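You operate a simulated robot arm through the tools that you are given. There is no shell and no other tool. Be economical: measure what you need, move in short steps, check, and stop when the job is done.

You run a simulated robot arm. Do the job below in one go: nothing can be reset, and whatever is moved stays where it is left.

## Task
Dry the blue plate and put it in the yellow drawer.
Fine: use the checked tea towel and lay it back; shut the drawer. Where these are worked on the way, their far stop is far enough and under half their travel is too little: yellow drawer.

It is judged by the outcome, as a careful person would: the job done as asked, and still so three seconds after it is handed in. It fails if anything else is knocked over, pushed out of place, dropped, spilled or broken. Flat cloth is picked up by pressing the open fingertips on it (5 to 10 N) and closing them slowly along it; thin cloth reads only 2 to 8 mm in the jaws.

## Robot
A 7-joint arm with a two-finger parallel gripper on a trunk, on a base that drives. Base frame: it is fixed to the floor where the robot stands at the start and does not move with it; the origin is under the middle of the robot, x ahead of it, y to its left, z up. Units: cm, degrees, N and s.
With the tool pointing down near the work surface it reaches from about 20 to 74 cm from the robot's upright axis, wherever it stands. Its first joint turns from -166.0 to 166.0 degrees. Places, roughly: checked tea towel (13x7x4 cm) [50, 10, 90]; drawer [80, -170, 40]; yellow drawer [70, -170, 50]. Payload 1.57 kg.
Tool frame: the origin (TCP) lies between the finger pads and is the grasp point; the fingertips stand 3 cm ahead of it; z points along the fingers, y is the line along which they close. The gripper opens to 11 cm. The fingers are 2.4 cm wide and 1.2 cm thick; the gripper's body (4.8 by 11.2 cm) begins 7.8 cm behind the TCP.
Orientation is that of the tool frame in the base frame, as [roll, pitch, yaw] about the fixed x, y, z axes, in that order (R = Rz(yaw) Ry(pitch) Rx(roll)). With the fingers straight down and closing along the base's y, the tool's x points along the base's -x, its y along +y and its z along -z.

## Interface
- The arm moves only by the tool apply_moves. Its argument "rows" is a list of rows, each a list of 7 numbers: the shift along the tool's x, y, z in units of 20 mm (1.0 is 20 mm), then the turn, a rotation vector about the tool's x, y, z in units of 6 degrees (1.0 is 6 degrees), then the finger opening in cm, from 0 to 11. In form: [[dx, dy, dz, wx, wy, wz, grip], ...]. A call has 1 to 8 rows; each row shifts and turns the commanded pose from where the row before left it, along the tool's axes as they then stand. A call with a number of a shift or a turn outside -1 to 1 is refused whole. Rows are played at 5 a second. More than 5 cm and 8.6 degrees between two rows, or a gripper value outside its range, and nothing of the call is played. A pose out of reach is approached as far as the arm can. The call stops where the force on the tool passes 50 N (or 10 N more than at its start, if that is more) or the arm is blocked; 0.2 s more then pass. The fingers move at their own pace (about 4.5 cm/s each) and stop on an object; they squeeze with about 43 N. The grip force told is the motor's: it shows also when the fingers shut on nothing. Time passes only in rows, and 0.2 s behind the last, so rows that do not move let the fingers close. The reply holds the time, the measured pose of the TCP, the force on the tool along the base axes, the opening and the grip force, in the units named above and with some noise, with the torque about the TCP (base axes, N m) and any sound that the robot's microphone picked up.
- Cameras (640 x 400 px; columns grow to the right, rows downward): "scene" is now at [0.51, 10.78, 156.49]; the picture's right is [-0.51, -0.86, 0.00], its down [-0.61, 0.36, -0.71] and it looks along [0.61, -0.36, -0.70] (base axes); focal length 260 px, centre (320, 200). "wrist" rides on the gripper at [7, 1.6, -14.1] in the tool frame; the picture's right is [-0.23, 0.97, 0.00], its down [-0.86, -0.20, -0.48] and it looks along [-0.47, -0.11, 0.88] (tool axes); focal length 222 px, centre (320, 200). There is no depth. A picture from a camera that has moved, and an enlarged one, comes with that camera's place and axes in the base frame and with its lens. The place of the scene camera against the robot may be out by one fixed shift of up to 1.2 cm in any direction.
- camera(camera): a new picture of that camera. It takes no simulated time.
- slide_trunk(by): slides the trunk up (or, below 0, down) by that many cm; the arm and the scene camera ride with it, the base frame stays. It gives what a move gives, with no picture.
- steer(legs): drives the robot by 1 to 6 legs, each [ahead, turn to the left] in cm and degrees, along the robot's own axes; the way and the turn of a leg run together, so that a leg with both is an arc; at most 150 cm and 180 degrees a leg. The arm and the cameras ride along, it lands a little off, and it stops where it bumps. It gives what a move gives.
- turn_head(pan, tilt): turns the head with the scene camera to pan (to the left, within 155 degrees either way) and tilt (down, from -29 to 69), counted from straight ahead of the robot. It gives what a move gives.
- close_up(camera, box): a new picture of the part [left, top, right, bottom] of that camera's present view, enlarged. It takes no simulated time.
- hand_in(): hands the job in; it is judged then, once.

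Work in short steps. Places have to be worked out from the pictures, the camera data and where the tool is seen: move nearer, look again, correct. Check each grasp and each placing, and mend what went wrong. You have 120 turns and 90 pictures in all, those below and enlarged ones among them. Open the gripper and draw the arm clear of the work before you hand the job in, unless the task says otherwise; then end with one line.

The tools are called after "Request:" by a JSON object that holds its "api" and its "payload". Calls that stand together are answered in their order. apply_moves: Moves the arm, as the interface text tells. Its arguments: {"type":"object","properties":{"rows":{"type":"array"}},"required":["rows"]} The other tools are called the same way: slide_trunk (by) slides the trunk up or down; steer (legs) drives the base; turn_head (pan, tilt) turns the head that bears the scene camera; camera (camera) takes a picture; close_up (camera, box) takes an enlarged picture of a part of a camera's view; hand_in () hands the job in.

At the start:

```text
time_s: 0.0
eef_pos: [40.54, -14.02, 117.72]
tcp_rot: [-180.0, 0.0, -180.0]
contact_force: [0.6, 0.7, 0.9]
moment: [0.0, 0.02, -0.01]
gripper_width: 11.0
gripper_force: 0.0
trunk travel left (down, up): [-50.0, 9.0]
robot x, y, heading: [0.13, 0.13, -0.1]
head pan, tilt: [-30.4, 44.6]
```

scene: 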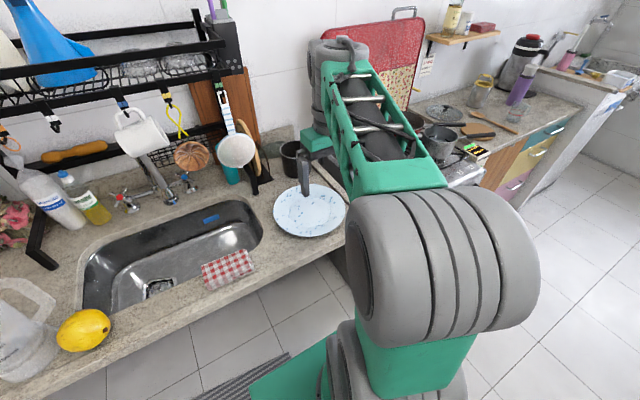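
wrist: 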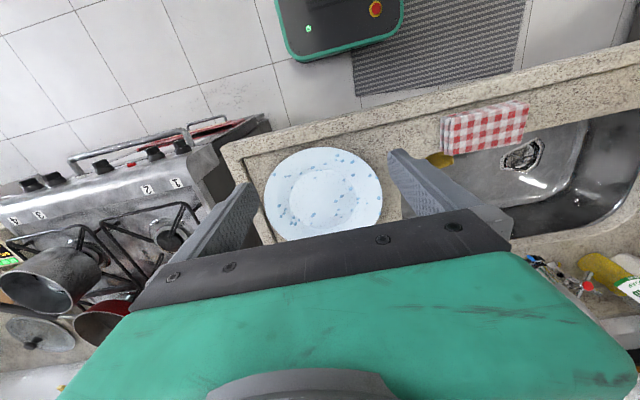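

The plate lies on the counter right of the sink with the towel on the sink's front rim. I take closer looks at both.

Request:
{"api": "close_up", "payload": {"camera": "scene", "box": [180, 140, 380, 300]}}

Request:
{"api": "close_up", "payload": {"camera": "wrist", "box": [220, 80, 560, 280]}}

Request:
{"api": "close_up", "payload": {"camera": "scene", "box": [440, 100, 640, 225]}}

```text
2.50 times, centred on (280, 220) of scene
camera zoom: at [0.51, 10.78, 156.49], right [-0.51, -0.86, 0.0], down [-0.61, 0.36, -0.71], along [0.61, -0.36, -0.7], focal length 651 px, centre (420, 150)
```

zoom: 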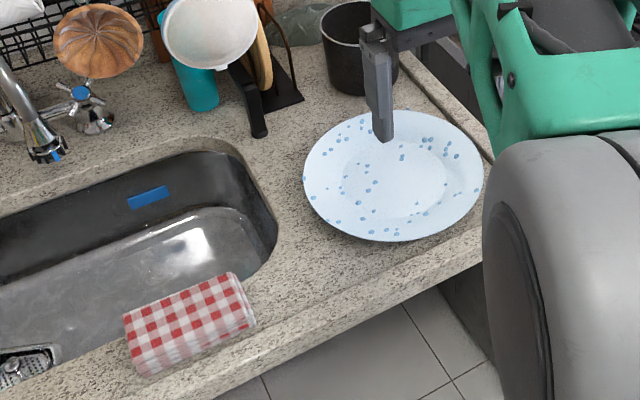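

```text
1.88 times, centred on (390, 180) of wrist
camera zoom: at [33.58, -12.36, 132.07], right [0.23, 0.97, 0.0], down [0.86, -0.2, 0.48], along [0.47, -0.11, -0.88], focal length 418 px, centre (188, 238)
```

zoom: 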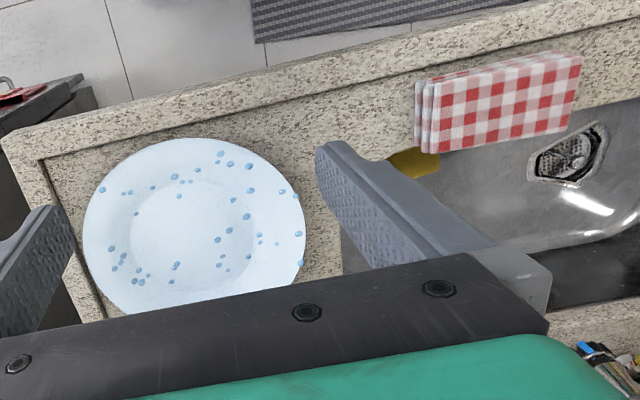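

```text
3.20 times, centred on (540, 162) of scene
camera zoom: at [0.51, 10.78, 156.49], right [-0.51, -0.86, 0.0], down [-0.61, 0.36, -0.71], along [0.61, -0.36, -0.7], focal length 834 px, centre (-384, 320)
```

zoom: 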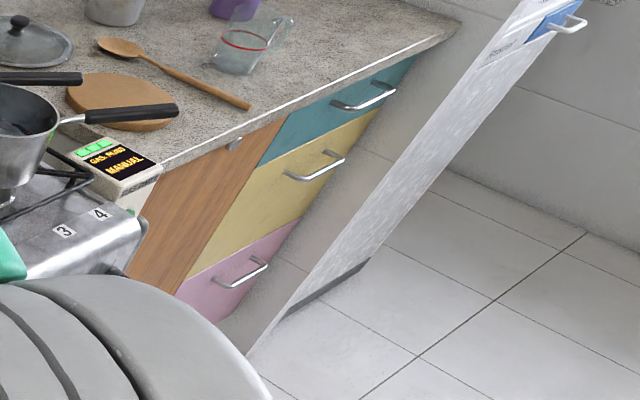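

Both cameras agree: towel centre about (47, 13.7), long side about 5° off y; plate centre about (56, -17.5). I move above the towel, then turn the fingers to close across it.

Request:
{"api": "apply_moves", "payload": {"rows": [[-0.232, 0.99, 0, 0, 0, 0, 11], [-0.232, 0.99, 0, 0, 0, 0, 11], [-0.232, 0.99, 0, 0, 0, 0, 11], [-0.232, 0.99, 0, 0, 0, 0, 11], [-0.232, 0.99, 0, 0, 0, 0, 11], [-0.232, 0.99, 0, 0, 0, 0, 11], [-0.232, 0.99, 0, 0, 0, 0, 11]]}}

Request:
{"api": "apply_moves", "payload": {"rows": [[-0.232, 0.99, 0, 0, 0, 0, 11], [-0.232, 0.99, 0, 0, 0, 0, 11], [-0.232, 0.99, 0, 0, 0, 0, 11], [-0.232, 0.99, 0, 0, 0, 0, 11], [-0.232, 0.99, 0, 0, 0, 0, 11], [-0.232, 0.99, 0, 0, 0, 0, 11], [-0.232, 0.99, 0, 0, 0, 0, 11]]}}

Request:
{"api": "apply_moves", "payload": {"rows": [[0, 0, 0, 0, 0, -1, 11], [0, 0, 0, 0, 0, -1, 11], [0, 0, 0, 0, 0, -1, 11], [0, 0, 0, 0, 0, -1, 11], [0, 0, 0, 0, 0, -1, 11], [0, 0, 0, 0, 0, -1, 11], [0, 0, 0, 0, 0, -1, 11], [0, 0, 0, 0, 0, -1, 11]]}}

Request:
{"api": "apply_moves", "payload": {"rows": [[0, 0, 0, 0, 0, -1, 11], [0, 0, 0, 0, 0, -1, 11], [0, 0, 0, 0, 0, -1, 11], [0, 0, 0, 0, 0, -1, 11], [0, 0, 0, 0, 0, -1, 11], [0, 0, 0, 0, 0, -1, 11], [0, 0, 0, 0, 0, -0.1, 11]]}}

Request:
{"api": "camera", "payload": {"camera": "wrist"}}

Request:
{"api": "camera", "payload": {"camera": "scene"}}

```text
time_s: 1.6
eef_pos: [43.81, -0.02, 117.84]
tcp_rot: [180.0, 0.0, 180.0]
contact_force: [-0.7, 0.2, 0.1]
moment: [-0.02, 0.02, 0.03]
gripper_width: 11.03
gripper_force: 0.0
trunk travel left (down, up): [-50.0, 9.0]
robot x, y, heading: [0.29, -0.11, -0.0]
head pan, tilt: [-30.4, 44.6]
```

```text
time_s: 3.2
eef_pos: [47.02, 13.7, 117.84]
tcp_rot: [179.9, 0.0, 180.0]
contact_force: [-0.2, 0.1, -0.3]
moment: [-0.01, -0.02, -0.02]
gripper_width: 11.0
gripper_force: 0.0
trunk travel left (down, up): [-50.0, 9.0]
robot x, y, heading: [-0.14, 0.17, -0.1]
head pan, tilt: [-30.4, 44.6]
```

```text
time_s: 5.0
eef_pos: [46.86, 13.64, 117.78]
tcp_rot: [-180.0, 0.0, -131.9]
contact_force: [0.3, -0.3, -0.3]
moment: [0.02, 0.0, -0.01]
gripper_width: 10.98
gripper_force: 0.1
trunk travel left (down, up): [-50.0, 9.0]
robot x, y, heading: [-0.3, 0.2, 0.2]
head pan, tilt: [-30.4, 44.6]
```

```text
time_s: 6.6
eef_pos: [47.08, 13.75, 117.73]
tcp_rot: [180.0, 0.0, -95.3]
contact_force: [-0.7, -0.8, 0.2]
moment: [-0.01, 0.01, 0.0]
gripper_width: 10.98
gripper_force: 0.1
trunk travel left (down, up): [-50.0, 9.0]
robot x, y, heading: [0.07, -0.22, -0.0]
head pan, tilt: [-30.4, 44.6]
```

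```text
84 pictures are left
camera wrist: at [44.76, 6.95, 132.12], right [-0.95, 0.32, 0.0], down [0.28, 0.83, 0.48], along [0.15, 0.45, -0.88], focal length 222 px, centre (320, 200)
```

wrist: 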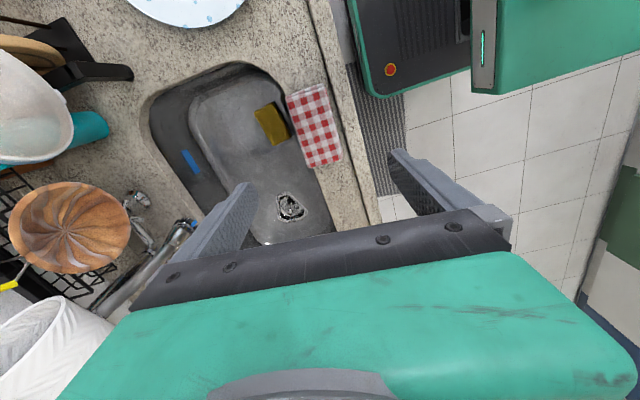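

```text
83 pictures are left
camera scene: at [0.51, 10.79, 156.49], right [-0.51, -0.86, 0.0], down [-0.61, 0.36, -0.71], along [0.61, -0.36, -0.7], focal length 260 px, centre (320, 200)
```

scene: 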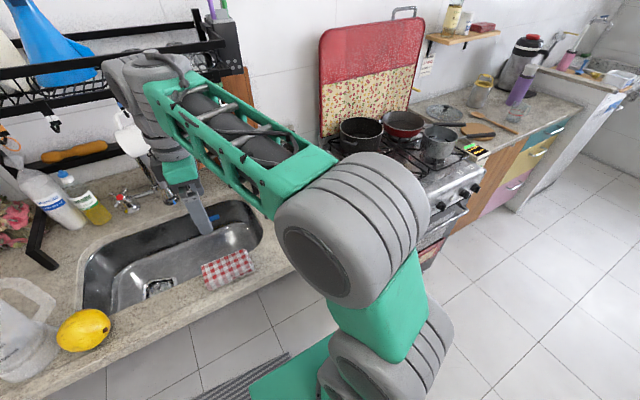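

The towel centre reads (47.6, 13.7). I correct slightly and go down in part, then look.

Request:
{"api": "apply_moves", "payload": {"rows": [[0, -0.3, 1, 0, 0, 0.3, 11], [0, 0, 1, 0, 0, 0, 11], [0, 0, 1, 0, 0, 0, 11], [0, 0, 1, 0, 0, 0, 11], [0, 0, 1, 0, 0, 0, 11], [0, 0, 1, 0, 0, 0, 11], [0, 0, 1, 0, 0, 0, 11], [0, 0, 1, 0, 0, 0, 11]]}}

Request:
{"api": "camera", "payload": {"camera": "wrist"}}

Request:
{"api": "close_up", "payload": {"camera": "scene", "box": [140, 150, 300, 310]}}

```text
time_s: 8.4
eef_pos: [47.54, 13.7, 101.69]
tcp_rot: [180.0, -0.1, -97.2]
contact_force: [-0.5, 1.1, 0.0]
moment: [0.01, -0.03, 0.0]
gripper_width: 10.98
gripper_force: 0.0
trunk travel left (down, up): [-50.0, 9.0]
robot x, y, heading: [-0.21, -0.04, -0.1]
head pan, tilt: [-30.4, 44.6]
```

```text
82 pictures are left
camera wrist: at [45.12, 6.98, 116.04], right [-0.94, 0.35, 0.0], down [0.31, 0.82, 0.48], along [0.17, 0.45, -0.88], focal length 222 px, centre (320, 200)
```

wrist: 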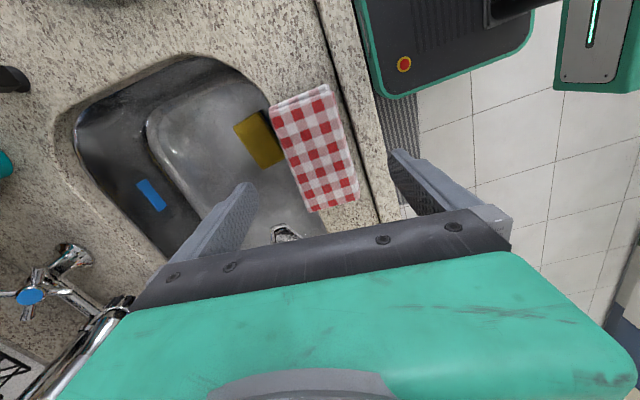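

```text
2.50 times, centred on (220, 230) of scene
camera zoom: at [0.52, 10.8, 156.49], right [-0.51, -0.86, 0.0], down [-0.61, 0.36, -0.71], along [0.61, -0.36, -0.7], focal length 651 px, centre (570, 125)
```

zoom: 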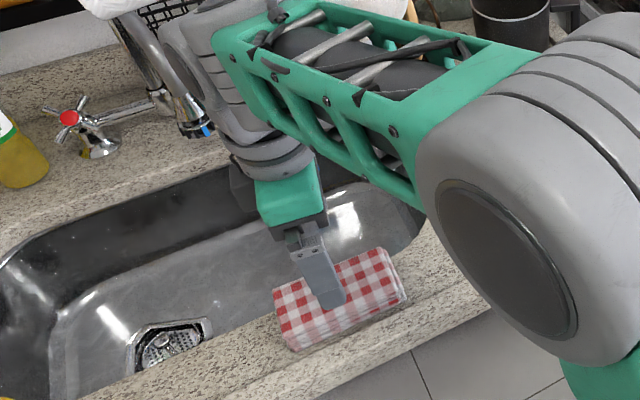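

The towel reads centre (47.7, 13.75) at 6° tilt, matching the tool. I go down around it.

Request:
{"api": "apply_moves", "payload": {"rows": [[0, 0, 1, 0, 0, 0, 11], [0, 0, 1, 0, 0, 0, 11], [0, 0, 1, 0, 0, 0, 11], [0, 0, 0.9, 0, 0, 0, 11]]}}

Request:
{"api": "camera", "payload": {"camera": "wrist"}}

Request:
{"api": "close_up", "payload": {"camera": "scene", "box": [180, 220, 280, 300]}}

```text
time_s: 9.4
eef_pos: [47.44, 13.58, 94.03]
tcp_rot: [179.8, -0.1, -97.2]
contact_force: [-0.6, -0.2, -0.2]
moment: [0.02, -0.02, 0.0]
gripper_width: 11.03
gripper_force: 0.1
trunk travel left (down, up): [-50.0, 9.0]
robot x, y, heading: [0.24, -0.09, 0.1]
head pan, tilt: [-30.4, 44.6]
```

```text
80 pictures are left
camera wrist: at [45.01, 6.98, 108.31], right [-0.94, 0.35, 0.0], down [0.3, 0.82, 0.48], along [0.17, 0.45, -0.88], focal length 222 px, centre (320, 200)
```

wrist: 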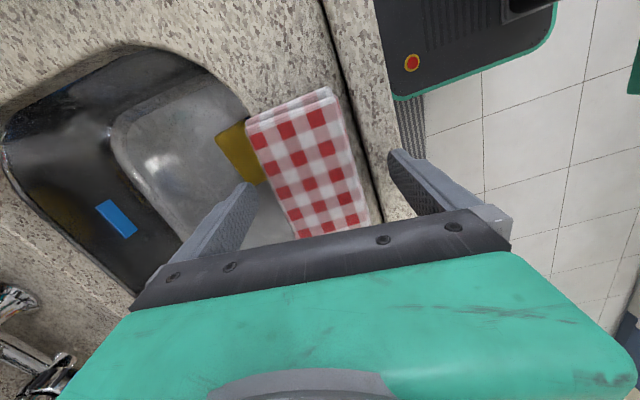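

```text
5.00 times, centred on (230, 260) of scene
camera zoom: at [0.52, 10.79, 156.49], right [-0.51, -0.86, 0.0], down [-0.61, 0.36, -0.71], along [0.61, -0.36, -0.7], focal length 1302 px, centre (770, -100)
```

zoom: 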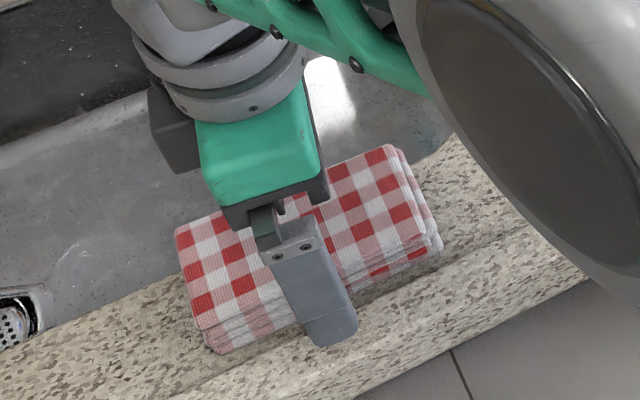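

The fingers stand either side of the towel with about 2 cm of cloth below them. I close.

Request:
{"api": "apply_moves", "payload": {"rows": [[0, 0, 0, 0, 0, 0, 8], [0, 0, 0, 0, 0, 0, 6], [0, 0, 0, 0, 0, 0, 4], [0, 0, 0, 0, 0, 0, 2], [0, 0, 0, 0, 0, 0, 0], [0, 0, 0, 0, 0, 0, 0]]}}

Request:
{"api": "apply_moves", "payload": {"rows": [[0, 0, -1, 0, 0, 0, 0], [0, 0, -1, 0, 0, 0, 0], [0, 0, -1, 0, 0, 0, 0]]}}

Request:
{"api": "camera", "payload": {"camera": "wrist"}}

Request:
{"api": "close_up", "payload": {"camera": "scene", "box": [160, 180, 300, 290]}}

```text
time_s: 10.8
eef_pos: [47.54, 13.63, 94.09]
tcp_rot: [179.9, 0.0, -97.3]
contact_force: [-0.6, 0.0, 0.2]
moment: [0.01, 0.01, 0.01]
gripper_width: 6.87
gripper_force: 43.8
trunk travel left (down, up): [-50.0, 9.0]
robot x, y, heading: [0.17, 0.18, -0.1]
head pan, tilt: [-30.4, 44.6]
```

```text
time_s: 11.6
eef_pos: [47.41, 13.56, 100.04]
tcp_rot: [-179.9, -0.1, -97.3]
contact_force: [-0.1, -0.4, -0.1]
moment: [-0.01, 0.04, 0.01]
gripper_width: 6.83
gripper_force: 42.5
trunk travel left (down, up): [-50.0, 9.0]
robot x, y, heading: [-0.05, -0.26, 0.0]
head pan, tilt: [-30.4, 44.6]
```

```text
78 pictures are left
camera wrist: at [45.02, 6.98, 114.25], right [-0.94, 0.35, 0.0], down [0.31, 0.82, 0.48], along [0.17, 0.45, -0.88], focal length 222 px, centre (320, 200)
```

wrist: 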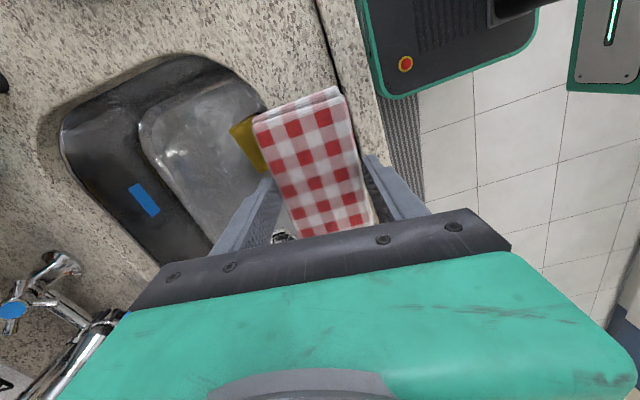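

```text
3.64 times, centred on (230, 235) of scene
camera zoom: at [0.51, 10.79, 156.48], right [-0.51, -0.86, 0.0], down [-0.61, 0.36, -0.71], along [0.61, -0.36, -0.7], focal length 947 px, centre (647, 73)
```

zoom: 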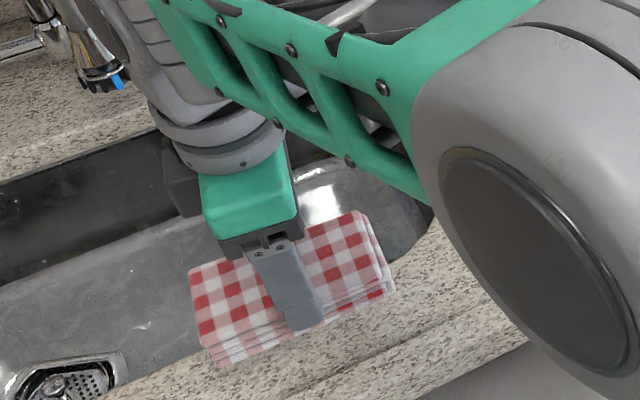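

The towel is held as a firm pad, its underside about 5 cm below the TCP (laid place: TCP (47.5, 13.6, 94.05), yaw -97.3). I carry it over the plate at about (54.5, -16.7).

Request:
{"api": "apply_moves", "payload": {"rows": [[0.973, -0.363, -0.4, 0, 0, 0, 0], [0.973, -0.363, -0.4, 0, 0, 0, 0], [0.973, -0.363, -0.4, 0, 0, 0, 0], [0.973, -0.363, -0.3, 0, 0, 0, 0], [0.973, -0.363, 0, 0, 0, 0, 0], [0.973, -0.363, 0, 0, 0, 0, 0], [0.973, -0.363, 0, 0, 0, 0, 0]]}}

Request:
{"api": "camera", "payload": {"camera": "wrist"}}

Request:
{"api": "apply_moves", "payload": {"rows": [[0.973, -0.363, 0, 0, 0, 0, 0], [0.973, -0.363, 0, 0, 0, 0, 0], [0.973, -0.363, 0, 0, 0, 0, 0], [0.973, -0.363, 0, 0, 0, 0, 0], [0.973, -0.363, 0, 0, 0, 0, 0], [0.973, -0.363, 0, 0, 0, 0, 0], [0.973, -0.363, 0, 0, 0, 0, 0], [0.973, -0.363, 0, 0, 0, 0, 0]]}}

Request:
{"api": "camera", "payload": {"camera": "wrist"}}

Request:
{"api": "camera", "payload": {"camera": "scene"}}

```text
time_s: 13.2
eef_pos: [50.97, -0.71, 103.04]
tcp_rot: [180.0, 0.0, -97.3]
contact_force: [0.3, 0.5, -0.6]
moment: [-0.02, 0.03, 0.01]
gripper_width: 6.82
gripper_force: 43.3
trunk travel left (down, up): [-50.0, 9.0]
robot x, y, heading: [-0.13, -0.05, 0.2]
head pan, tilt: [-30.4, 44.6]
```

```text
76 pictures are left
camera wrist: at [48.48, -7.27, 117.31], right [-0.94, 0.35, 0.0], down [0.3, 0.82, 0.48], along [0.17, 0.45, -0.88], focal length 222 px, centre (320, 200)
```

wrist: 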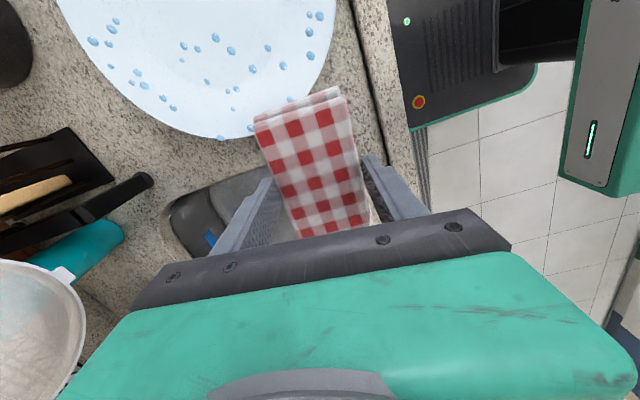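

```text
time_s: 15.0
eef_pos: [55.02, -16.95, 102.93]
tcp_rot: [-179.9, 0.0, -97.2]
contact_force: [0.3, 0.6, -0.5]
moment: [-0.01, -0.01, 0.01]
gripper_width: 6.79
gripper_force: 43.2
trunk travel left (down, up): [-50.0, 9.0]
robot x, y, heading: [0.23, 0.04, -0.1]
head pan, tilt: [-30.4, 44.6]
```

```text
75 pictures are left
camera wrist: at [52.46, -23.59, 117.24], right [-0.94, 0.35, 0.0], down [0.31, 0.82, 0.48], along [0.17, 0.45, -0.88], focal length 222 px, centre (320, 200)
```

wrist: 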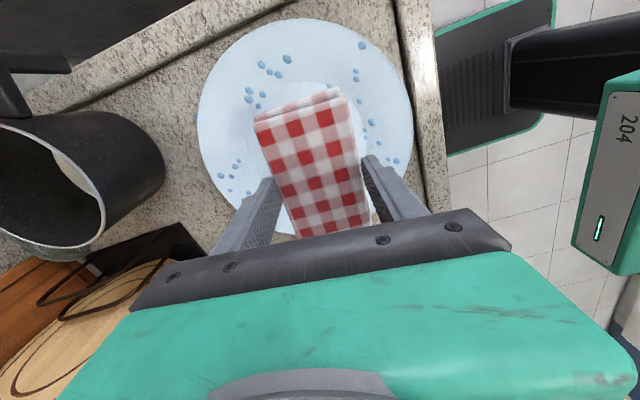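

```text
74 pictures are left
camera scene: at [0.53, 10.76, 156.49], right [-0.51, -0.86, 0.0], down [-0.61, 0.36, -0.71], along [0.61, -0.36, -0.7], focal length 260 px, centre (320, 200)
```

scene: 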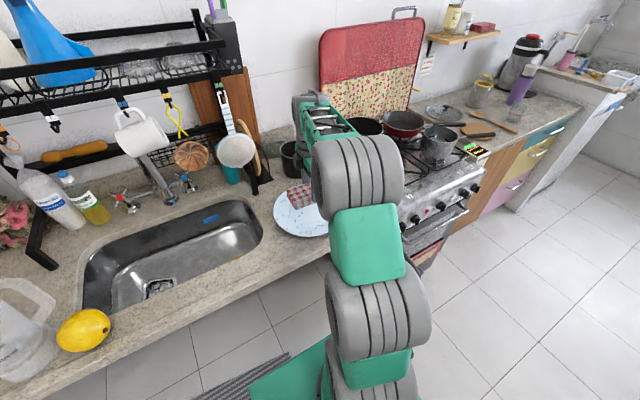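

Plate centre reads (55.8, -17.3), radius about 11.6; the drops are spread over the flat and the rim. I lower the pad over the centre till light contact.

Request:
{"api": "apply_moves", "payload": {"rows": [[0, -0.4, 1, 0, 0, 0, 0], [0, 0, 1, 0, 0, 0, 0], [0, 0, 0.5, 0, 0, 0, 0], [0, 0, 0.3, 0, 0, 0, 0]]}}

Request:
{"api": "apply_moves", "payload": {"rows": [[0, 0, 0.15, 0, 0, 0, 0], [0, 0, 0.15, 0, 0, 0, 0]]}}

```text
time_s: 16.0
eef_pos: [55.62, -16.95, 97.26]
tcp_rot: [180.0, 0.0, -97.3]
contact_force: [-0.1, 0.6, -0.5]
moment: [-0.03, 0.02, 0.0]
gripper_width: 6.78
gripper_force: 43.1
trunk travel left (down, up): [-50.0, 9.0]
robot x, y, heading: [-0.14, -0.33, 0.1]
head pan, tilt: [-30.4, 44.6]
```

```text
time_s: 16.6
eef_pos: [55.57, -16.99, 96.67]
tcp_rot: [180.0, 0.0, -97.3]
contact_force: [0.9, 0.5, -0.7]
moment: [0.0, -0.02, -0.01]
gripper_width: 6.78
gripper_force: 43.1
trunk travel left (down, up): [-50.0, 9.0]
robot x, y, heading: [0.1, 0.15, -0.1]
head pan, tilt: [-30.4, 44.6]
```

No contact yet; I go on down slowly.

Request:
{"api": "apply_moves", "payload": {"rows": [[0, 0, 0.15, 0, 0, 0, 0], [0, 0, 0.15, 0, 0, 0, 0]]}}

Request:
{"api": "apply_moves", "payload": {"rows": [[0, 0, 0.15, 0, 0, 0, 0], [0, 0, 0.1, 0, 0, 0, 0]]}}

```text
time_s: 17.2
eef_pos: [55.58, -16.82, 96.16]
tcp_rot: [-179.9, 0.0, -97.1]
contact_force: [0.8, 0.2, -0.1]
moment: [0.0, 0.01, 0.0]
gripper_width: 6.77
gripper_force: 43.2
trunk travel left (down, up): [-50.0, 9.0]
robot x, y, heading: [0.47, 0.21, 0.0]
head pan, tilt: [-30.4, 44.6]
```

```text
time_s: 17.8
eef_pos: [55.5, -16.86, 95.57]
tcp_rot: [-180.0, 0.0, -97.2]
contact_force: [-0.5, 0.3, -0.9]
moment: [0.0, 0.0, -0.02]
gripper_width: 6.74
gripper_force: 43.5
trunk travel left (down, up): [-50.0, 9.0]
robot x, y, heading: [0.18, 0.07, 0.0]
head pan, tilt: [-30.4, 44.6]
```

Request:
{"api": "apply_moves", "payload": {"rows": [[0, 0, 0.1, 0, 0, 0, 0], [0, 0, 0.1, 0, 0, 0, 0]]}}

Request:
{"api": "apply_moves", "payload": {"rows": [[0, 0, 0.1, 0, 0, 0, 0], [0, 0, 0.1, 0, 0, 0, 0]]}}

Request:
{"api": "camera", "payload": {"camera": "wrist"}}

```text
time_s: 18.4
eef_pos: [55.61, -16.94, 95.14]
tcp_rot: [180.0, 0.0, -97.2]
contact_force: [0.0, 0.8, 0.1]
moment: [-0.02, 0.04, 0.03]
gripper_width: 6.75
gripper_force: 43.5
trunk travel left (down, up): [-50.0, 9.0]
robot x, y, heading: [-0.16, 0.16, 0.0]
head pan, tilt: [-30.4, 44.6]
```

```text
time_s: 19.0
eef_pos: [55.61, -16.95, 95.21]
tcp_rot: [-179.8, 0.0, -97.1]
contact_force: [-2.9, -2.8, 16.5]
moment: [1.23, 0.61, 0.31]
gripper_width: 6.72
gripper_force: 42.3
trunk travel left (down, up): [-50.0, 9.0]
robot x, y, heading: [0.17, 0.37, 0.0]
head pan, tilt: [-30.4, 44.6]
```

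```text
73 pictures are left
camera wrist: at [52.96, -23.55, 109.36], right [-0.94, 0.35, 0.0], down [0.3, 0.82, 0.48], along [0.17, 0.45, -0.88], focal length 222 px, centre (320, 200)
```

wrist: 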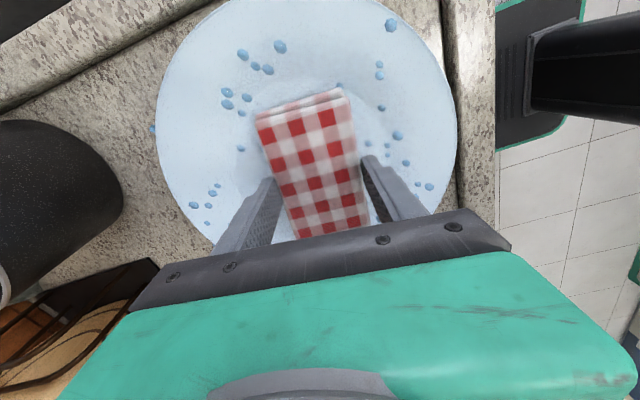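

Contact at TCP z 95.2 (about 16 N). I ease to lighter pressure and make a short test stroke each way in x.

Request:
{"api": "apply_moves", "payload": {"rows": [[0, 0, -0.1, 0, 0, 0, 0], [0, -0.5, 0, 0, 0, 0, 0], [0, -0.5, 0, 0, 0, 0, 0], [0, 0.5, 0, 0, 0, 0, 0], [0, 0.5, 0, 0, 0, 0, 0], [0, 0.5, 0, 0, 0, 0, 0], [0, 0.5, 0, 0, 0, 0, 0]]}}

Request:
{"api": "camera", "payload": {"camera": "wrist"}}

```text
time_s: 20.6
eef_pos: [53.65, -16.59, 95.3]
tcp_rot: [-179.8, -0.1, -97.3]
contact_force: [3.7, -3.9, 13.1]
moment: [0.47, 0.17, -0.01]
gripper_width: 6.71
gripper_force: 42.4
trunk travel left (down, up): [-50.0, 9.0]
robot x, y, heading: [-0.2, -0.26, -0.3]
head pan, tilt: [-30.4, 44.6]
```

```text
72 pictures are left
camera wrist: at [51.07, -23.31, 109.53], right [-0.94, 0.35, 0.0], down [0.3, 0.82, 0.48], along [0.17, 0.45, -0.88], focal length 222 px, centre (320, 200)
```

wrist: 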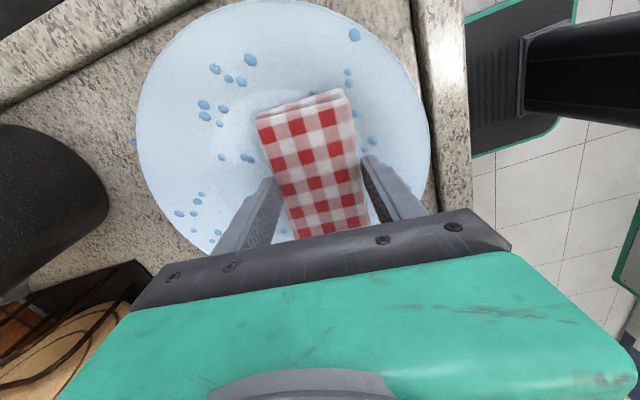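

The plate stays put. I lift to see whether the drops under the pad are gone.

Request:
{"api": "apply_moves", "payload": {"rows": [[0, 0, -1, 0, 0, 0, 0], [0, 1, -1, 0, 0, 0, 0], [0, 1, -1, 0, 0, 0, 0], [0, 1, -1, 0, 0, 0, 0], [0, 1, 0, 0, 0, 0, 0]]}}

Request:
{"api": "close_up", "payload": {"camera": "wrist", "box": [80, 0, 480, 250]}}

Request:
{"api": "close_up", "payload": {"camera": "scene", "box": [250, 150, 370, 250]}}

```text
time_s: 21.8
eef_pos: [45.71, -15.66, 103.04]
tcp_rot: [-180.0, 0.0, -97.2]
contact_force: [0.3, -0.5, -0.7]
moment: [0.05, 0.02, 0.01]
gripper_width: 6.7
gripper_force: 42.6
trunk travel left (down, up): [-50.0, 9.0]
robot x, y, heading: [-0.14, -0.33, 0.1]
head pan, tilt: [-30.4, 44.6]
```

```text
1.60 times, centred on (280, 125) of wrist
camera zoom: at [43.22, -22.22, 117.39], right [-0.94, 0.35, 0.0], down [0.31, 0.82, 0.48], along [0.17, 0.45, -0.88], focal length 355 px, centre (384, 320)
```

zoom: 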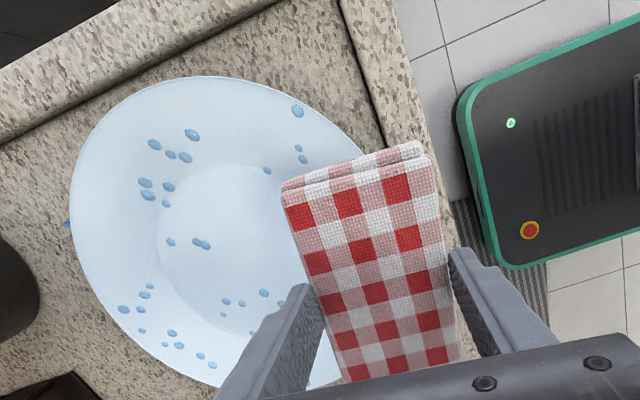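

```text
4.00 times, centred on (310, 200) of scene
camera zoom: at [0.48, 10.79, 156.49], right [-0.51, -0.86, 0.0], down [-0.61, 0.36, -0.71], along [0.61, -0.36, -0.7], focal length 1042 px, centre (360, 200)
```

zoom: 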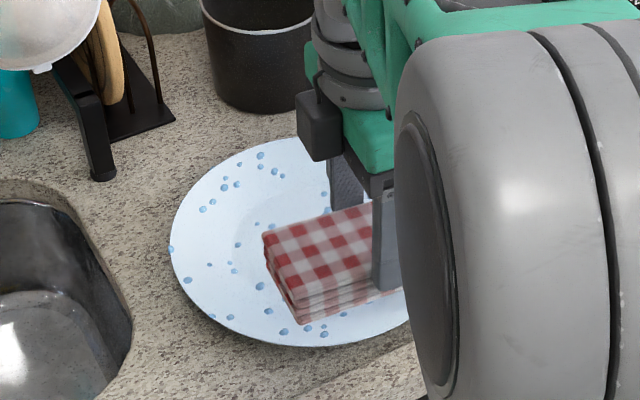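

Hard to judge with the towel in the way; I go to the same vantage as before the wipe and compare.

Request:
{"api": "apply_moves", "payload": {"rows": [[-0.9, -0.4, 0, 0, 0, 0, 0], [-0.9, -0.4, 0, 0, 0, 0, 0], [-0.9, -0.4, 0, 0, 0, 0, 0], [-0.9, -0.4, 0, 0, 0, 0, 0], [-0.9, -0.4, 0, 0, 0, 0, 0], [-0.9, -0.4, 0, 0, 0, 0, 0], [-0.9, -0.4, 0, 0, 0, 0, 0]]}}

Request:
{"api": "close_up", "payload": {"camera": "scene", "box": [250, 150, 370, 250]}}

Request:
{"api": "camera", "payload": {"camera": "wrist"}}

```text
time_s: 23.4
eef_pos: [52.65, -3.84, 103.01]
tcp_rot: [180.0, 0.0, -97.2]
contact_force: [-0.5, -0.1, -0.5]
moment: [0.0, -0.02, -0.04]
gripper_width: 6.68
gripper_force: 43.2
trunk travel left (down, up): [-50.0, 9.0]
robot x, y, heading: [0.38, 0.21, -0.3]
head pan, tilt: [-30.4, 44.6]
```

```text
4.00 times, centred on (310, 200) of scene
camera zoom: at [0.53, 10.8, 156.49], right [-0.51, -0.86, 0.0], down [-0.61, 0.36, -0.71], along [0.61, -0.36, -0.7], focal length 1042 px, centre (360, 200)
```

zoom: 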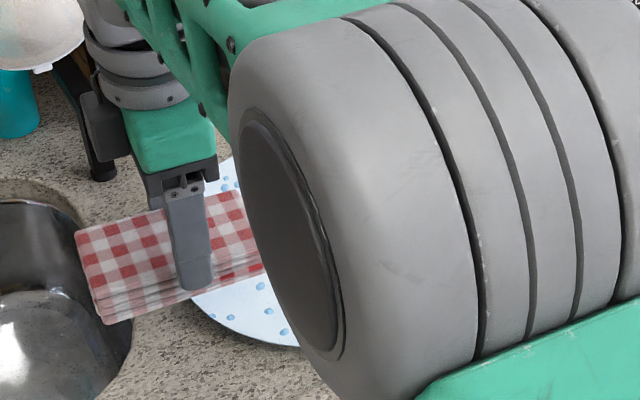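

```text
68 pictures are left
camera wrist: at [50.3, -10.43, 117.3], right [-0.94, 0.35, 0.0], down [0.31, 0.82, 0.48], along [0.17, 0.45, -0.88], focal length 222 px, centre (320, 200)
```

wrist: 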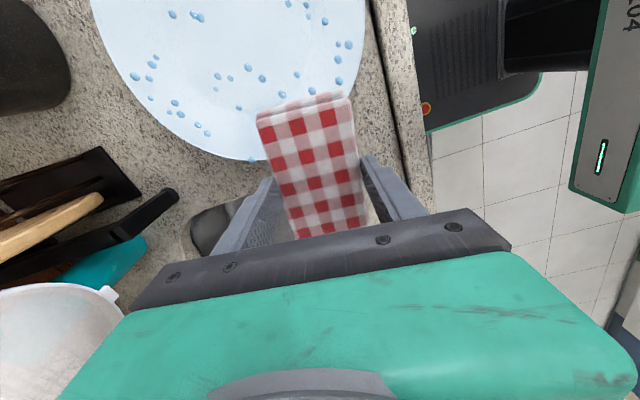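

The drops are all still there: the pad rode on its corners on the rim and did not touch the flat. I will tilt the pad 24° so its 7 cm end edge does the wiping, starting over the -y side of the flat.

Request:
{"api": "apply_moves", "payload": {"rows": [[0.916, -0.3725, 0, 0, 0, 0, 0], [0.916, -0.3725, 0, 0, 0, 0, 0], [0.916, -0.3725, 0, 0, 0, 0, 0], [0.916, -0.3725, 0, 0, 0, 0, 0], [0.916, -0.3725, 0, 0, 0, 0, 0], [0.916, -0.3725, 0, 0, 0, 0, 0], [0.916, -0.3725, 0, 0, 0, 0, 0], [0.916, -0.3725, 0, 0, 0, 0, 0]]}}

Request:
{"api": "apply_moves", "payload": {"rows": [[0, 0, 0, 0, -1, 0, 0], [0, 0, 0, 0, -1, 0, 0], [0, 0, 0, 0, -1, 0, 0], [0, 0, 0, 0, -1, 0, 0]]}}

Request:
{"api": "camera", "payload": {"camera": "wrist"}}

```text
time_s: 25.2
eef_pos: [56.94, -19.18, 103.11]
tcp_rot: [180.0, 0.1, -97.2]
contact_force: [0.7, 0.2, -0.3]
moment: [-0.02, 0.0, -0.01]
gripper_width: 6.68
gripper_force: 42.9
trunk travel left (down, up): [-50.0, 9.0]
robot x, y, heading: [-0.05, -0.35, -0.0]
head pan, tilt: [-30.4, 44.6]
```

```text
time_s: 26.2
eef_pos: [54.91, -17.33, 101.43]
tcp_rot: [-179.8, 23.6, -97.1]
contact_force: [0.5, 0.5, -0.4]
moment: [-0.02, 0.0, -0.05]
gripper_width: 6.68
gripper_force: 43.1
out of reach, approached as far as the arm can: row 4
trunk travel left (down, up): [-50.0, 9.0]
robot x, y, heading: [-0.13, 0.2, -0.0]
head pan, tilt: [-30.4, 44.6]
```

```text
67 pictures are left
camera wrist: at [51.79, -29.06, 111.64], right [-0.94, 0.33, 0.09], down [0.27, 0.56, 0.78], along [0.21, 0.76, -0.62], focal length 222 px, centre (320, 200)
```

wrist: 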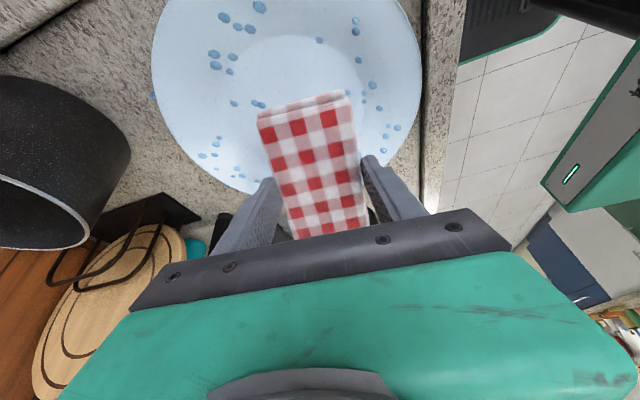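

That lean is out of reach; the opposite lean (the +y end down) brings the wrist nearer, so I turn the other way.

Request:
{"api": "apply_moves", "payload": {"rows": [[0, 0, 0, 0, 1, 0, 0], [0, 0, 0, 0, 1, 0, 0], [0, 0, 0, 0, 1, 0, 0], [0, 0, 0, 0, 1, 0, 0], [0, 0, 0, 0, 1, 0, 0], [0, 0, 0, 0, 1, 0, 0], [0, 0, 0, 0, 1, 0, 0], [0, 0, 0, 0, 1, 0, 0]]}}

Request:
{"api": "camera", "payload": {"camera": "wrist"}}

```text
time_s: 28.0
eef_pos: [54.96, -17.47, 101.2]
tcp_rot: [-180.0, -24.1, -97.0]
contact_force: [0.4, -0.2, -0.9]
moment: [0.02, 0.01, 0.0]
gripper_width: 6.66
gripper_force: 42.9
trunk travel left (down, up): [-50.0, 9.0]
robot x, y, heading: [0.24, -0.45, 0.3]
head pan, tilt: [-30.4, 44.6]
```

```text
66 pictures are left
camera wrist: at [53.35, -17.77, 117.05], right [-0.94, 0.33, -0.09], down [0.32, 0.94, 0.09], along [0.12, 0.05, -0.99], focal length 222 px, centre (320, 200)
```

wrist: 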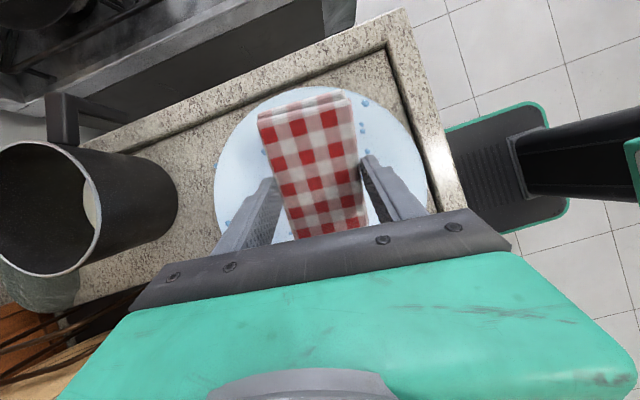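

In reach. Now I lower the end edge to the flat (expected contact at TCP z about 97.4).

Request:
{"api": "apply_moves", "payload": {"rows": [[-0.305, -0.35, 0.685, 0, 0, 0, 0], [-0.305, 0, 0.685, 0, 0, 0, 0], [-0.06, 0, 0.137, 0, 0, 0, 0], [-0.06, 0, 0.137, 0, 0, 0, 0]]}}

Request:
{"api": "apply_moves", "payload": {"rows": [[-0.04, 0, 0.09, 0, 0, 0, 0], [-0.04, 0, 0.09, 0, 0, 0, 0]]}}

Request:
{"api": "apply_moves", "payload": {"rows": [[-0.04, 0, 0.09, 0, 0, 0, 0], [-0.04, 0, 0.09, 0, 0, 0, 0]]}}

```text
time_s: 29.0
eef_pos: [55.66, -17.48, 97.54]
tcp_rot: [179.9, -24.0, -97.3]
contact_force: [0.4, 0.7, -0.6]
moment: [0.01, 0.0, -0.01]
gripper_width: 6.68
gripper_force: 43.2
trunk travel left (down, up): [-50.0, 9.0]
robot x, y, heading: [-0.24, -0.01, -0.2]
head pan, tilt: [-30.4, 44.6]
```

```text
time_s: 29.6
eef_pos: [55.76, -17.58, 97.14]
tcp_rot: [-179.8, -24.0, -97.2]
contact_force: [0.7, 0.1, -1.7]
moment: [-0.02, 0.0, 0.03]
gripper_width: 6.68
gripper_force: 42.9
trunk travel left (down, up): [-50.0, 9.0]
robot x, y, heading: [-0.21, 0.32, -0.0]
head pan, tilt: [-30.4, 44.6]
```

```text
time_s: 30.2
eef_pos: [55.68, -17.55, 97.05]
tcp_rot: [-179.7, -24.0, -97.3]
contact_force: [-0.8, 1.7, 13.9]
moment: [0.76, 0.3, 0.05]
gripper_width: 6.69
gripper_force: 43.0
trunk travel left (down, up): [-50.0, 9.0]
robot x, y, heading: [-0.14, -0.23, 0.0]
head pan, tilt: [-30.4, 44.6]
```

Contact at z 97.05 with 14 N on the flat. I stroke 8 cm toward -y, then look.

Request:
{"api": "apply_moves", "payload": {"rows": [[0.456, 0, 0.2035, 0, 0, 0, 0], [0.456, 0, 0.2035, 0, 0, 0, 0], [0.456, 0, 0.2035, 0, 0, 0, 0], [0.456, 0, 0.2035, 0, 0, 0, 0], [0.456, 0, 0.2035, 0, 0, 0, 0], [0.456, 0, 0.2035, 0, 0, 0, 0], [0.456, 0, 0.2035, 0, 0, 0, 0], [0.456, 0, 0.2035, 0, 0, 0, 0]]}}

Request:
{"api": "close_up", "payload": {"camera": "scene", "box": [250, 150, 370, 250]}}

```text
time_s: 32.0
eef_pos: [54.54, -25.34, 96.93]
tcp_rot: [-179.9, -23.9, -97.2]
contact_force: [0.1, 6.3, 14.6]
moment: [1.14, -0.03, 0.08]
gripper_width: 6.68
gripper_force: 42.7
trunk travel left (down, up): [-50.0, 9.0]
robot x, y, heading: [-0.19, 0.23, 0.0]
head pan, tilt: [-30.4, 44.6]
```

```text
4.00 times, centred on (310, 200) of scene
camera zoom: at [0.39, 10.91, 156.49], right [-0.51, -0.86, 0.0], down [-0.6, 0.35, -0.71], along [0.61, -0.36, -0.7], focal length 1042 px, centre (360, 200)
```

zoom: 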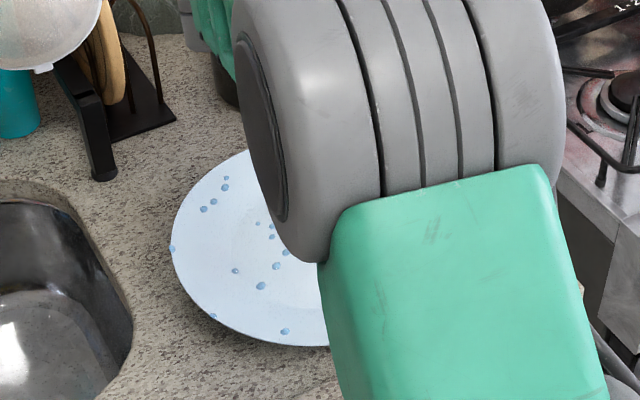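

The wipe works: several drops are gone. I stroke back toward +y and on up the +y rim.

Request:
{"api": "apply_moves", "payload": {"rows": [[-0.456, 0, -0.2035, 0, 0, 0, 0], [-0.456, 0, -0.2035, 0, 0, 0, 0], [-0.456, 0, -0.2035, 0, 0, 0, 0], [-0.456, 0, -0.2035, 0, 0, 0, 0], [-0.456, 0, -0.2035, 0, 0, 0, 0], [-0.456, 0, -0.2035, 0, 0, 0, 0], [-0.456, 0, -0.2035, 0, 0, 0, 0], [-0.456, 0, -0.2035, 0, 0, 0, 0]]}}

Request:
{"api": "apply_moves", "payload": {"rows": [[-0.456, 0, -0.2035, 0, 0, 0, 0], [-0.456, 0, -0.2035, 0, 0, 0, 0]]}}

Request:
{"api": "apply_moves", "payload": {"rows": [[-0.375, 0, -0.386, 0, 0, 0, 0], [-0.375, 0, -0.386, 0, 0, 0, 0], [-0.375, 0, -0.386, 0, 0, 0, 0], [-0.375, 0, -0.386, 0, 0, 0, 0]]}}

Request:
{"api": "camera", "payload": {"camera": "wrist"}}

```text
time_s: 33.8
eef_pos: [55.71, -17.56, 96.81]
tcp_rot: [-179.9, -23.9, -97.1]
contact_force: [-0.2, -6.5, 18.0]
moment: [0.43, -0.03, -0.05]
gripper_width: 6.66
gripper_force: 43.2
trunk travel left (down, up): [-50.0, 9.0]
robot x, y, heading: [0.0, 0.26, 0.1]
head pan, tilt: [-30.4, 44.6]
```

```text
time_s: 34.4
eef_pos: [55.86, -15.72, 96.83]
tcp_rot: [-180.0, -24.1, -97.3]
contact_force: [-1.3, -5.3, 15.5]
moment: [0.33, -0.12, -0.03]
gripper_width: 6.71
gripper_force: 42.7
trunk travel left (down, up): [-50.0, 9.0]
robot x, y, heading: [-0.07, 0.15, -0.1]
head pan, tilt: [-30.4, 44.6]
```

```text
time_s: 35.4
eef_pos: [56.38, -11.65, 98.4]
tcp_rot: [-180.0, -24.1, -97.1]
contact_force: [0.9, -0.4, -0.2]
moment: [-0.03, 0.01, -0.03]
gripper_width: 6.67
gripper_force: 43.0
trunk travel left (down, up): [-50.0, 9.0]
robot x, y, heading: [0.04, 0.15, 0.1]
head pan, tilt: [-30.4, 44.6]
```

```text
64 pictures are left
camera wrist: at [54.67, -11.9, 114.23], right [-0.94, 0.33, -0.09], down [0.32, 0.94, 0.09], along [0.12, 0.05, -0.99], focal length 222 px, centre (320, 200)
```

wrist: 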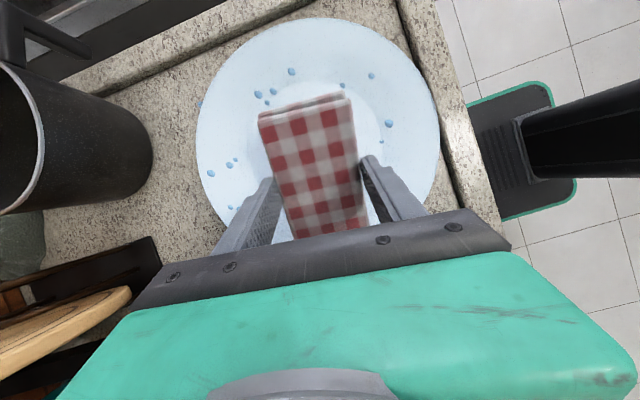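

Most drops are gone. Remaining ones sit at the -x side (rel. -7.5..-4.6), the +x rim and the -y part. Next lane: edge centre at -2.5 cm in x.

Request:
{"api": "apply_moves", "payload": {"rows": [[0.69, 0.343, 0.308, 0, 0, 0, 0], [0.69, 0.343, 0.308, 0, 0, 0, 0], [0.69, 0.343, 0.308, 0, 0, 0, 0], [-0.16, 0, 0.36, 0, 0, 0, 0], [-0.12, 0, 0.27, 0, 0, 0, 0], [-0.06, 0, 0.137, 0, 0, 0, 0]]}}

Request:
{"api": "apply_moves", "payload": {"rows": [[0.456, 0, 0.2035, 0, 0, 0, 0], [0.456, 0, 0.2035, 0, 0, 0, 0], [0.456, 0, 0.2035, 0, 0, 0, 0], [0.456, 0, 0.2035, 0, 0, 0, 0], [0.456, 0, 0.2035, 0, 0, 0, 0], [0.456, 0, 0.2035, 0, 0, 0, 0], [0.456, 0, 0.2035, 0, 0, 0, 0], [0.456, 0, 0.2035, 0, 0, 0, 0]]}}

Request:
{"api": "apply_moves", "payload": {"rows": [[0.456, 0, 0.2035, 0, 0, 0, 0], [0.456, 0, 0.2035, 0, 0, 0, 0], [0.456, 0, 0.2035, 0, 0, 0, 0]]}}

```text
time_s: 36.8
eef_pos: [53.87, -15.74, 96.88]
tcp_rot: [-179.9, -24.0, -97.2]
contact_force: [-0.7, -0.1, 2.6]
moment: [0.24, 0.01, 0.03]
gripper_width: 6.67
gripper_force: 43.2
trunk travel left (down, up): [-50.0, 9.0]
robot x, y, heading: [-0.57, -0.19, 0.3]
head pan, tilt: [-30.4, 44.6]
```

```text
time_s: 38.6
eef_pos: [52.73, -23.65, 96.7]
tcp_rot: [-179.9, -24.0, -97.2]
contact_force: [0.6, 5.2, 12.4]
moment: [0.95, -0.09, 0.03]
gripper_width: 6.68
gripper_force: 42.8
trunk travel left (down, up): [-50.0, 9.0]
robot x, y, heading: [0.38, -0.29, -0.0]
head pan, tilt: [-30.4, 44.6]
```

```text
time_s: 39.4
eef_pos: [52.38, -26.58, 96.59]
tcp_rot: [-179.9, -24.0, -97.2]
contact_force: [1.4, 5.8, 11.8]
moment: [0.98, 0.16, -0.15]
gripper_width: 6.69
gripper_force: 43.5
trunk travel left (down, up): [-50.0, 9.0]
robot x, y, heading: [-0.25, -0.12, -0.1]
head pan, tilt: [-30.4, 44.6]
```

Steady 12 N. I carry on up the -y rim.

Request:
{"api": "apply_moves", "payload": {"rows": [[0.497, 0, 0.112, 0, 0, 0, 0], [0.497, 0, 0.112, 0, 0, 0, 0], [0.497, 0, 0.112, 0, 0, 0, 0]]}}

Request:
{"api": "camera", "payload": {"camera": "wrist"}}

Request:
{"api": "close_up", "payload": {"camera": "scene", "box": [250, 150, 370, 250]}}

```text
time_s: 40.2
eef_pos: [52.0, -29.71, 97.22]
tcp_rot: [180.0, -24.0, -97.2]
contact_force: [1.3, 2.7, 2.8]
moment: [0.39, 0.02, -0.15]
gripper_width: 6.71
gripper_force: 42.9
trunk travel left (down, up): [-50.0, 9.0]
robot x, y, heading: [-0.1, 0.08, 0.1]
head pan, tilt: [-30.4, 44.6]
```

```text
63 pictures are left
camera wrist: at [50.35, -30.02, 113.12], right [-0.94, 0.33, -0.09], down [0.32, 0.94, 0.09], along [0.12, 0.05, -0.99], focal length 222 px, centre (320, 200)
```

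wrist: 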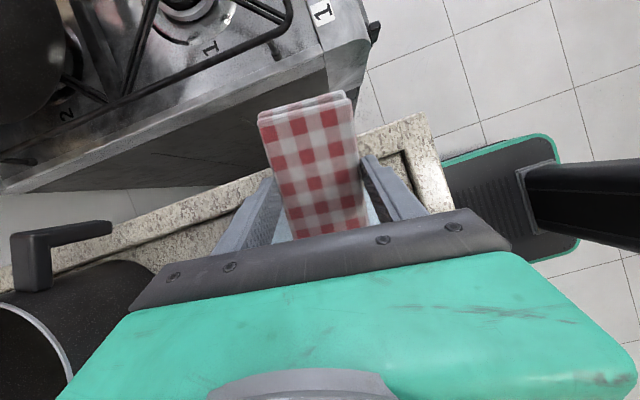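

```text
4.00 times, centred on (310, 200) of scene
camera zoom: at [0.5, 10.83, 156.48], right [-0.51, -0.86, 0.0], down [-0.61, 0.36, -0.71], along [0.61, -0.36, -0.7], focal length 1042 px, centre (360, 200)
```

zoom: 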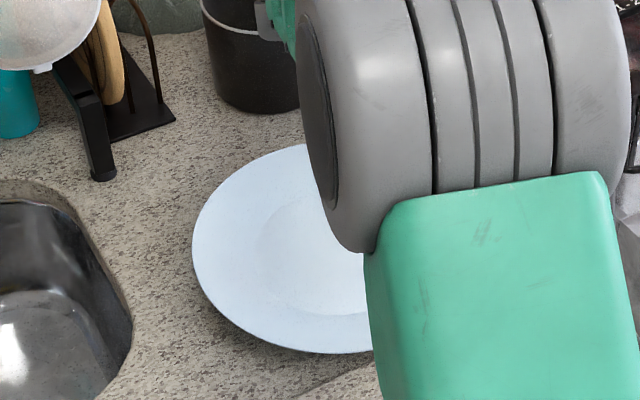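

The visible part of the plate shows no drops; it slid about 1.5 cm. I lift away and level the tool to see the whole plate.

Request:
{"api": "apply_moves", "payload": {"rows": [[0.407, 0, -0.913, 0, 0, 0, 0], [0.407, 0, -0.913, 0, 0, 0, 0], [0.407, 0, -0.913, 0, 0, 0, 0], [0, 0, 0, 0, -1, 0, 0], [0, 0, 0, 0, -1, 0, 0], [0, 0, 0, 0, -1, 0, 0], [0, 0, 0, 0, -1, 0, 0]]}}

Request:
{"api": "apply_moves", "payload": {"rows": [[-1, 0, 0, 0, 0, 0, 0], [-1, 0, 0, 0, 0, 0, 0], [-1, 0, 0, 0, 0, 0, 0], [-1, 0, 0, 0, 0, 0, 0], [-1, 0, 0, 0, 0, 0, 0], [-1, 0, 0, 0, 0, 0, 0], [-1, 0, 0, 0, 0, 0, 0], [-1, 0, 0, 0, 0, 0, 0]]}}

Request:
{"api": "apply_moves", "payload": {"rows": [[-1, 0, 0, 0, 0, 0, 0], [-1, 0, 0, 0, 0, 0, 0], [-1, 0, 0, 0, 0, 0, 0], [-1, 0, 0, 0, 0, 0, 0]]}}

Request:
{"api": "camera", "payload": {"camera": "wrist"}}

Request:
{"api": "camera", "payload": {"camera": "scene"}}

```text
time_s: 41.8
eef_pos: [52.1, -29.9, 103.27]
tcp_rot: [-180.0, 0.2, -97.2]
contact_force: [0.5, 0.2, -0.3]
moment: [-0.05, 0.01, 0.0]
gripper_width: 6.68
gripper_force: 43.2
trunk travel left (down, up): [-50.0, 9.0]
robot x, y, heading: [0.18, 0.04, -0.4]
head pan, tilt: [-30.4, 44.6]
```

```text
time_s: 43.6
eef_pos: [54.06, -13.79, 103.36]
tcp_rot: [180.0, 0.0, -97.3]
contact_force: [2.3, 0.3, -0.1]
moment: [-0.06, -0.01, 0.0]
gripper_width: 6.67
gripper_force: 42.8
trunk travel left (down, up): [-50.0, 9.0]
robot x, y, heading: [-0.23, 0.04, -0.1]
head pan, tilt: [-30.4, 44.6]
```

```text
time_s: 44.6
eef_pos: [54.92, -5.79, 103.32]
tcp_rot: [-179.9, 0.0, -97.2]
contact_force: [-0.2, 0.4, -1.0]
moment: [0.03, 0.0, -0.02]
gripper_width: 6.67
gripper_force: 42.9
trunk travel left (down, up): [-50.0, 9.0]
robot x, y, heading: [0.24, 0.0, 0.1]
head pan, tilt: [-30.4, 44.6]
```

```text
61 pictures are left
camera wrist: at [52.46, -12.44, 117.64], right [-0.94, 0.35, 0.0], down [0.31, 0.82, 0.48], along [0.17, 0.45, -0.88], focal length 222 px, centre (320, 200)
```

wrist: 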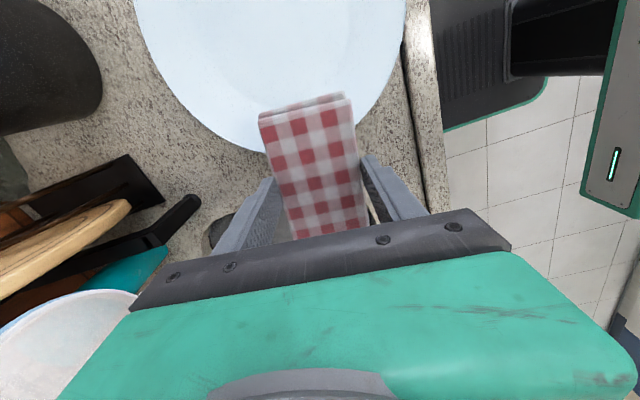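

```text
60 pictures are left
camera scene: at [0.51, 10.8, 156.49], right [-0.51, -0.86, 0.0], down [-0.61, 0.36, -0.71], along [0.61, -0.36, -0.7], focal length 260 px, centre (320, 200)
```

scene: 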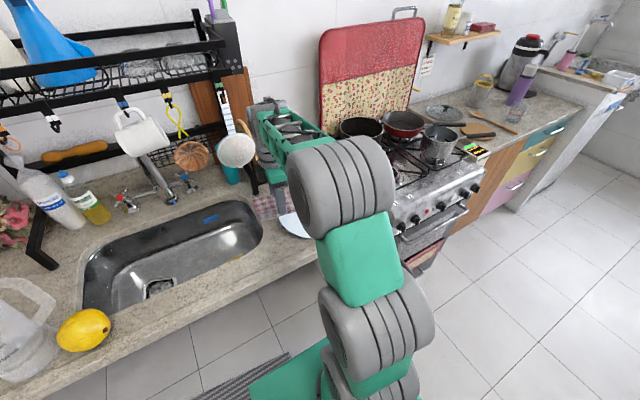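

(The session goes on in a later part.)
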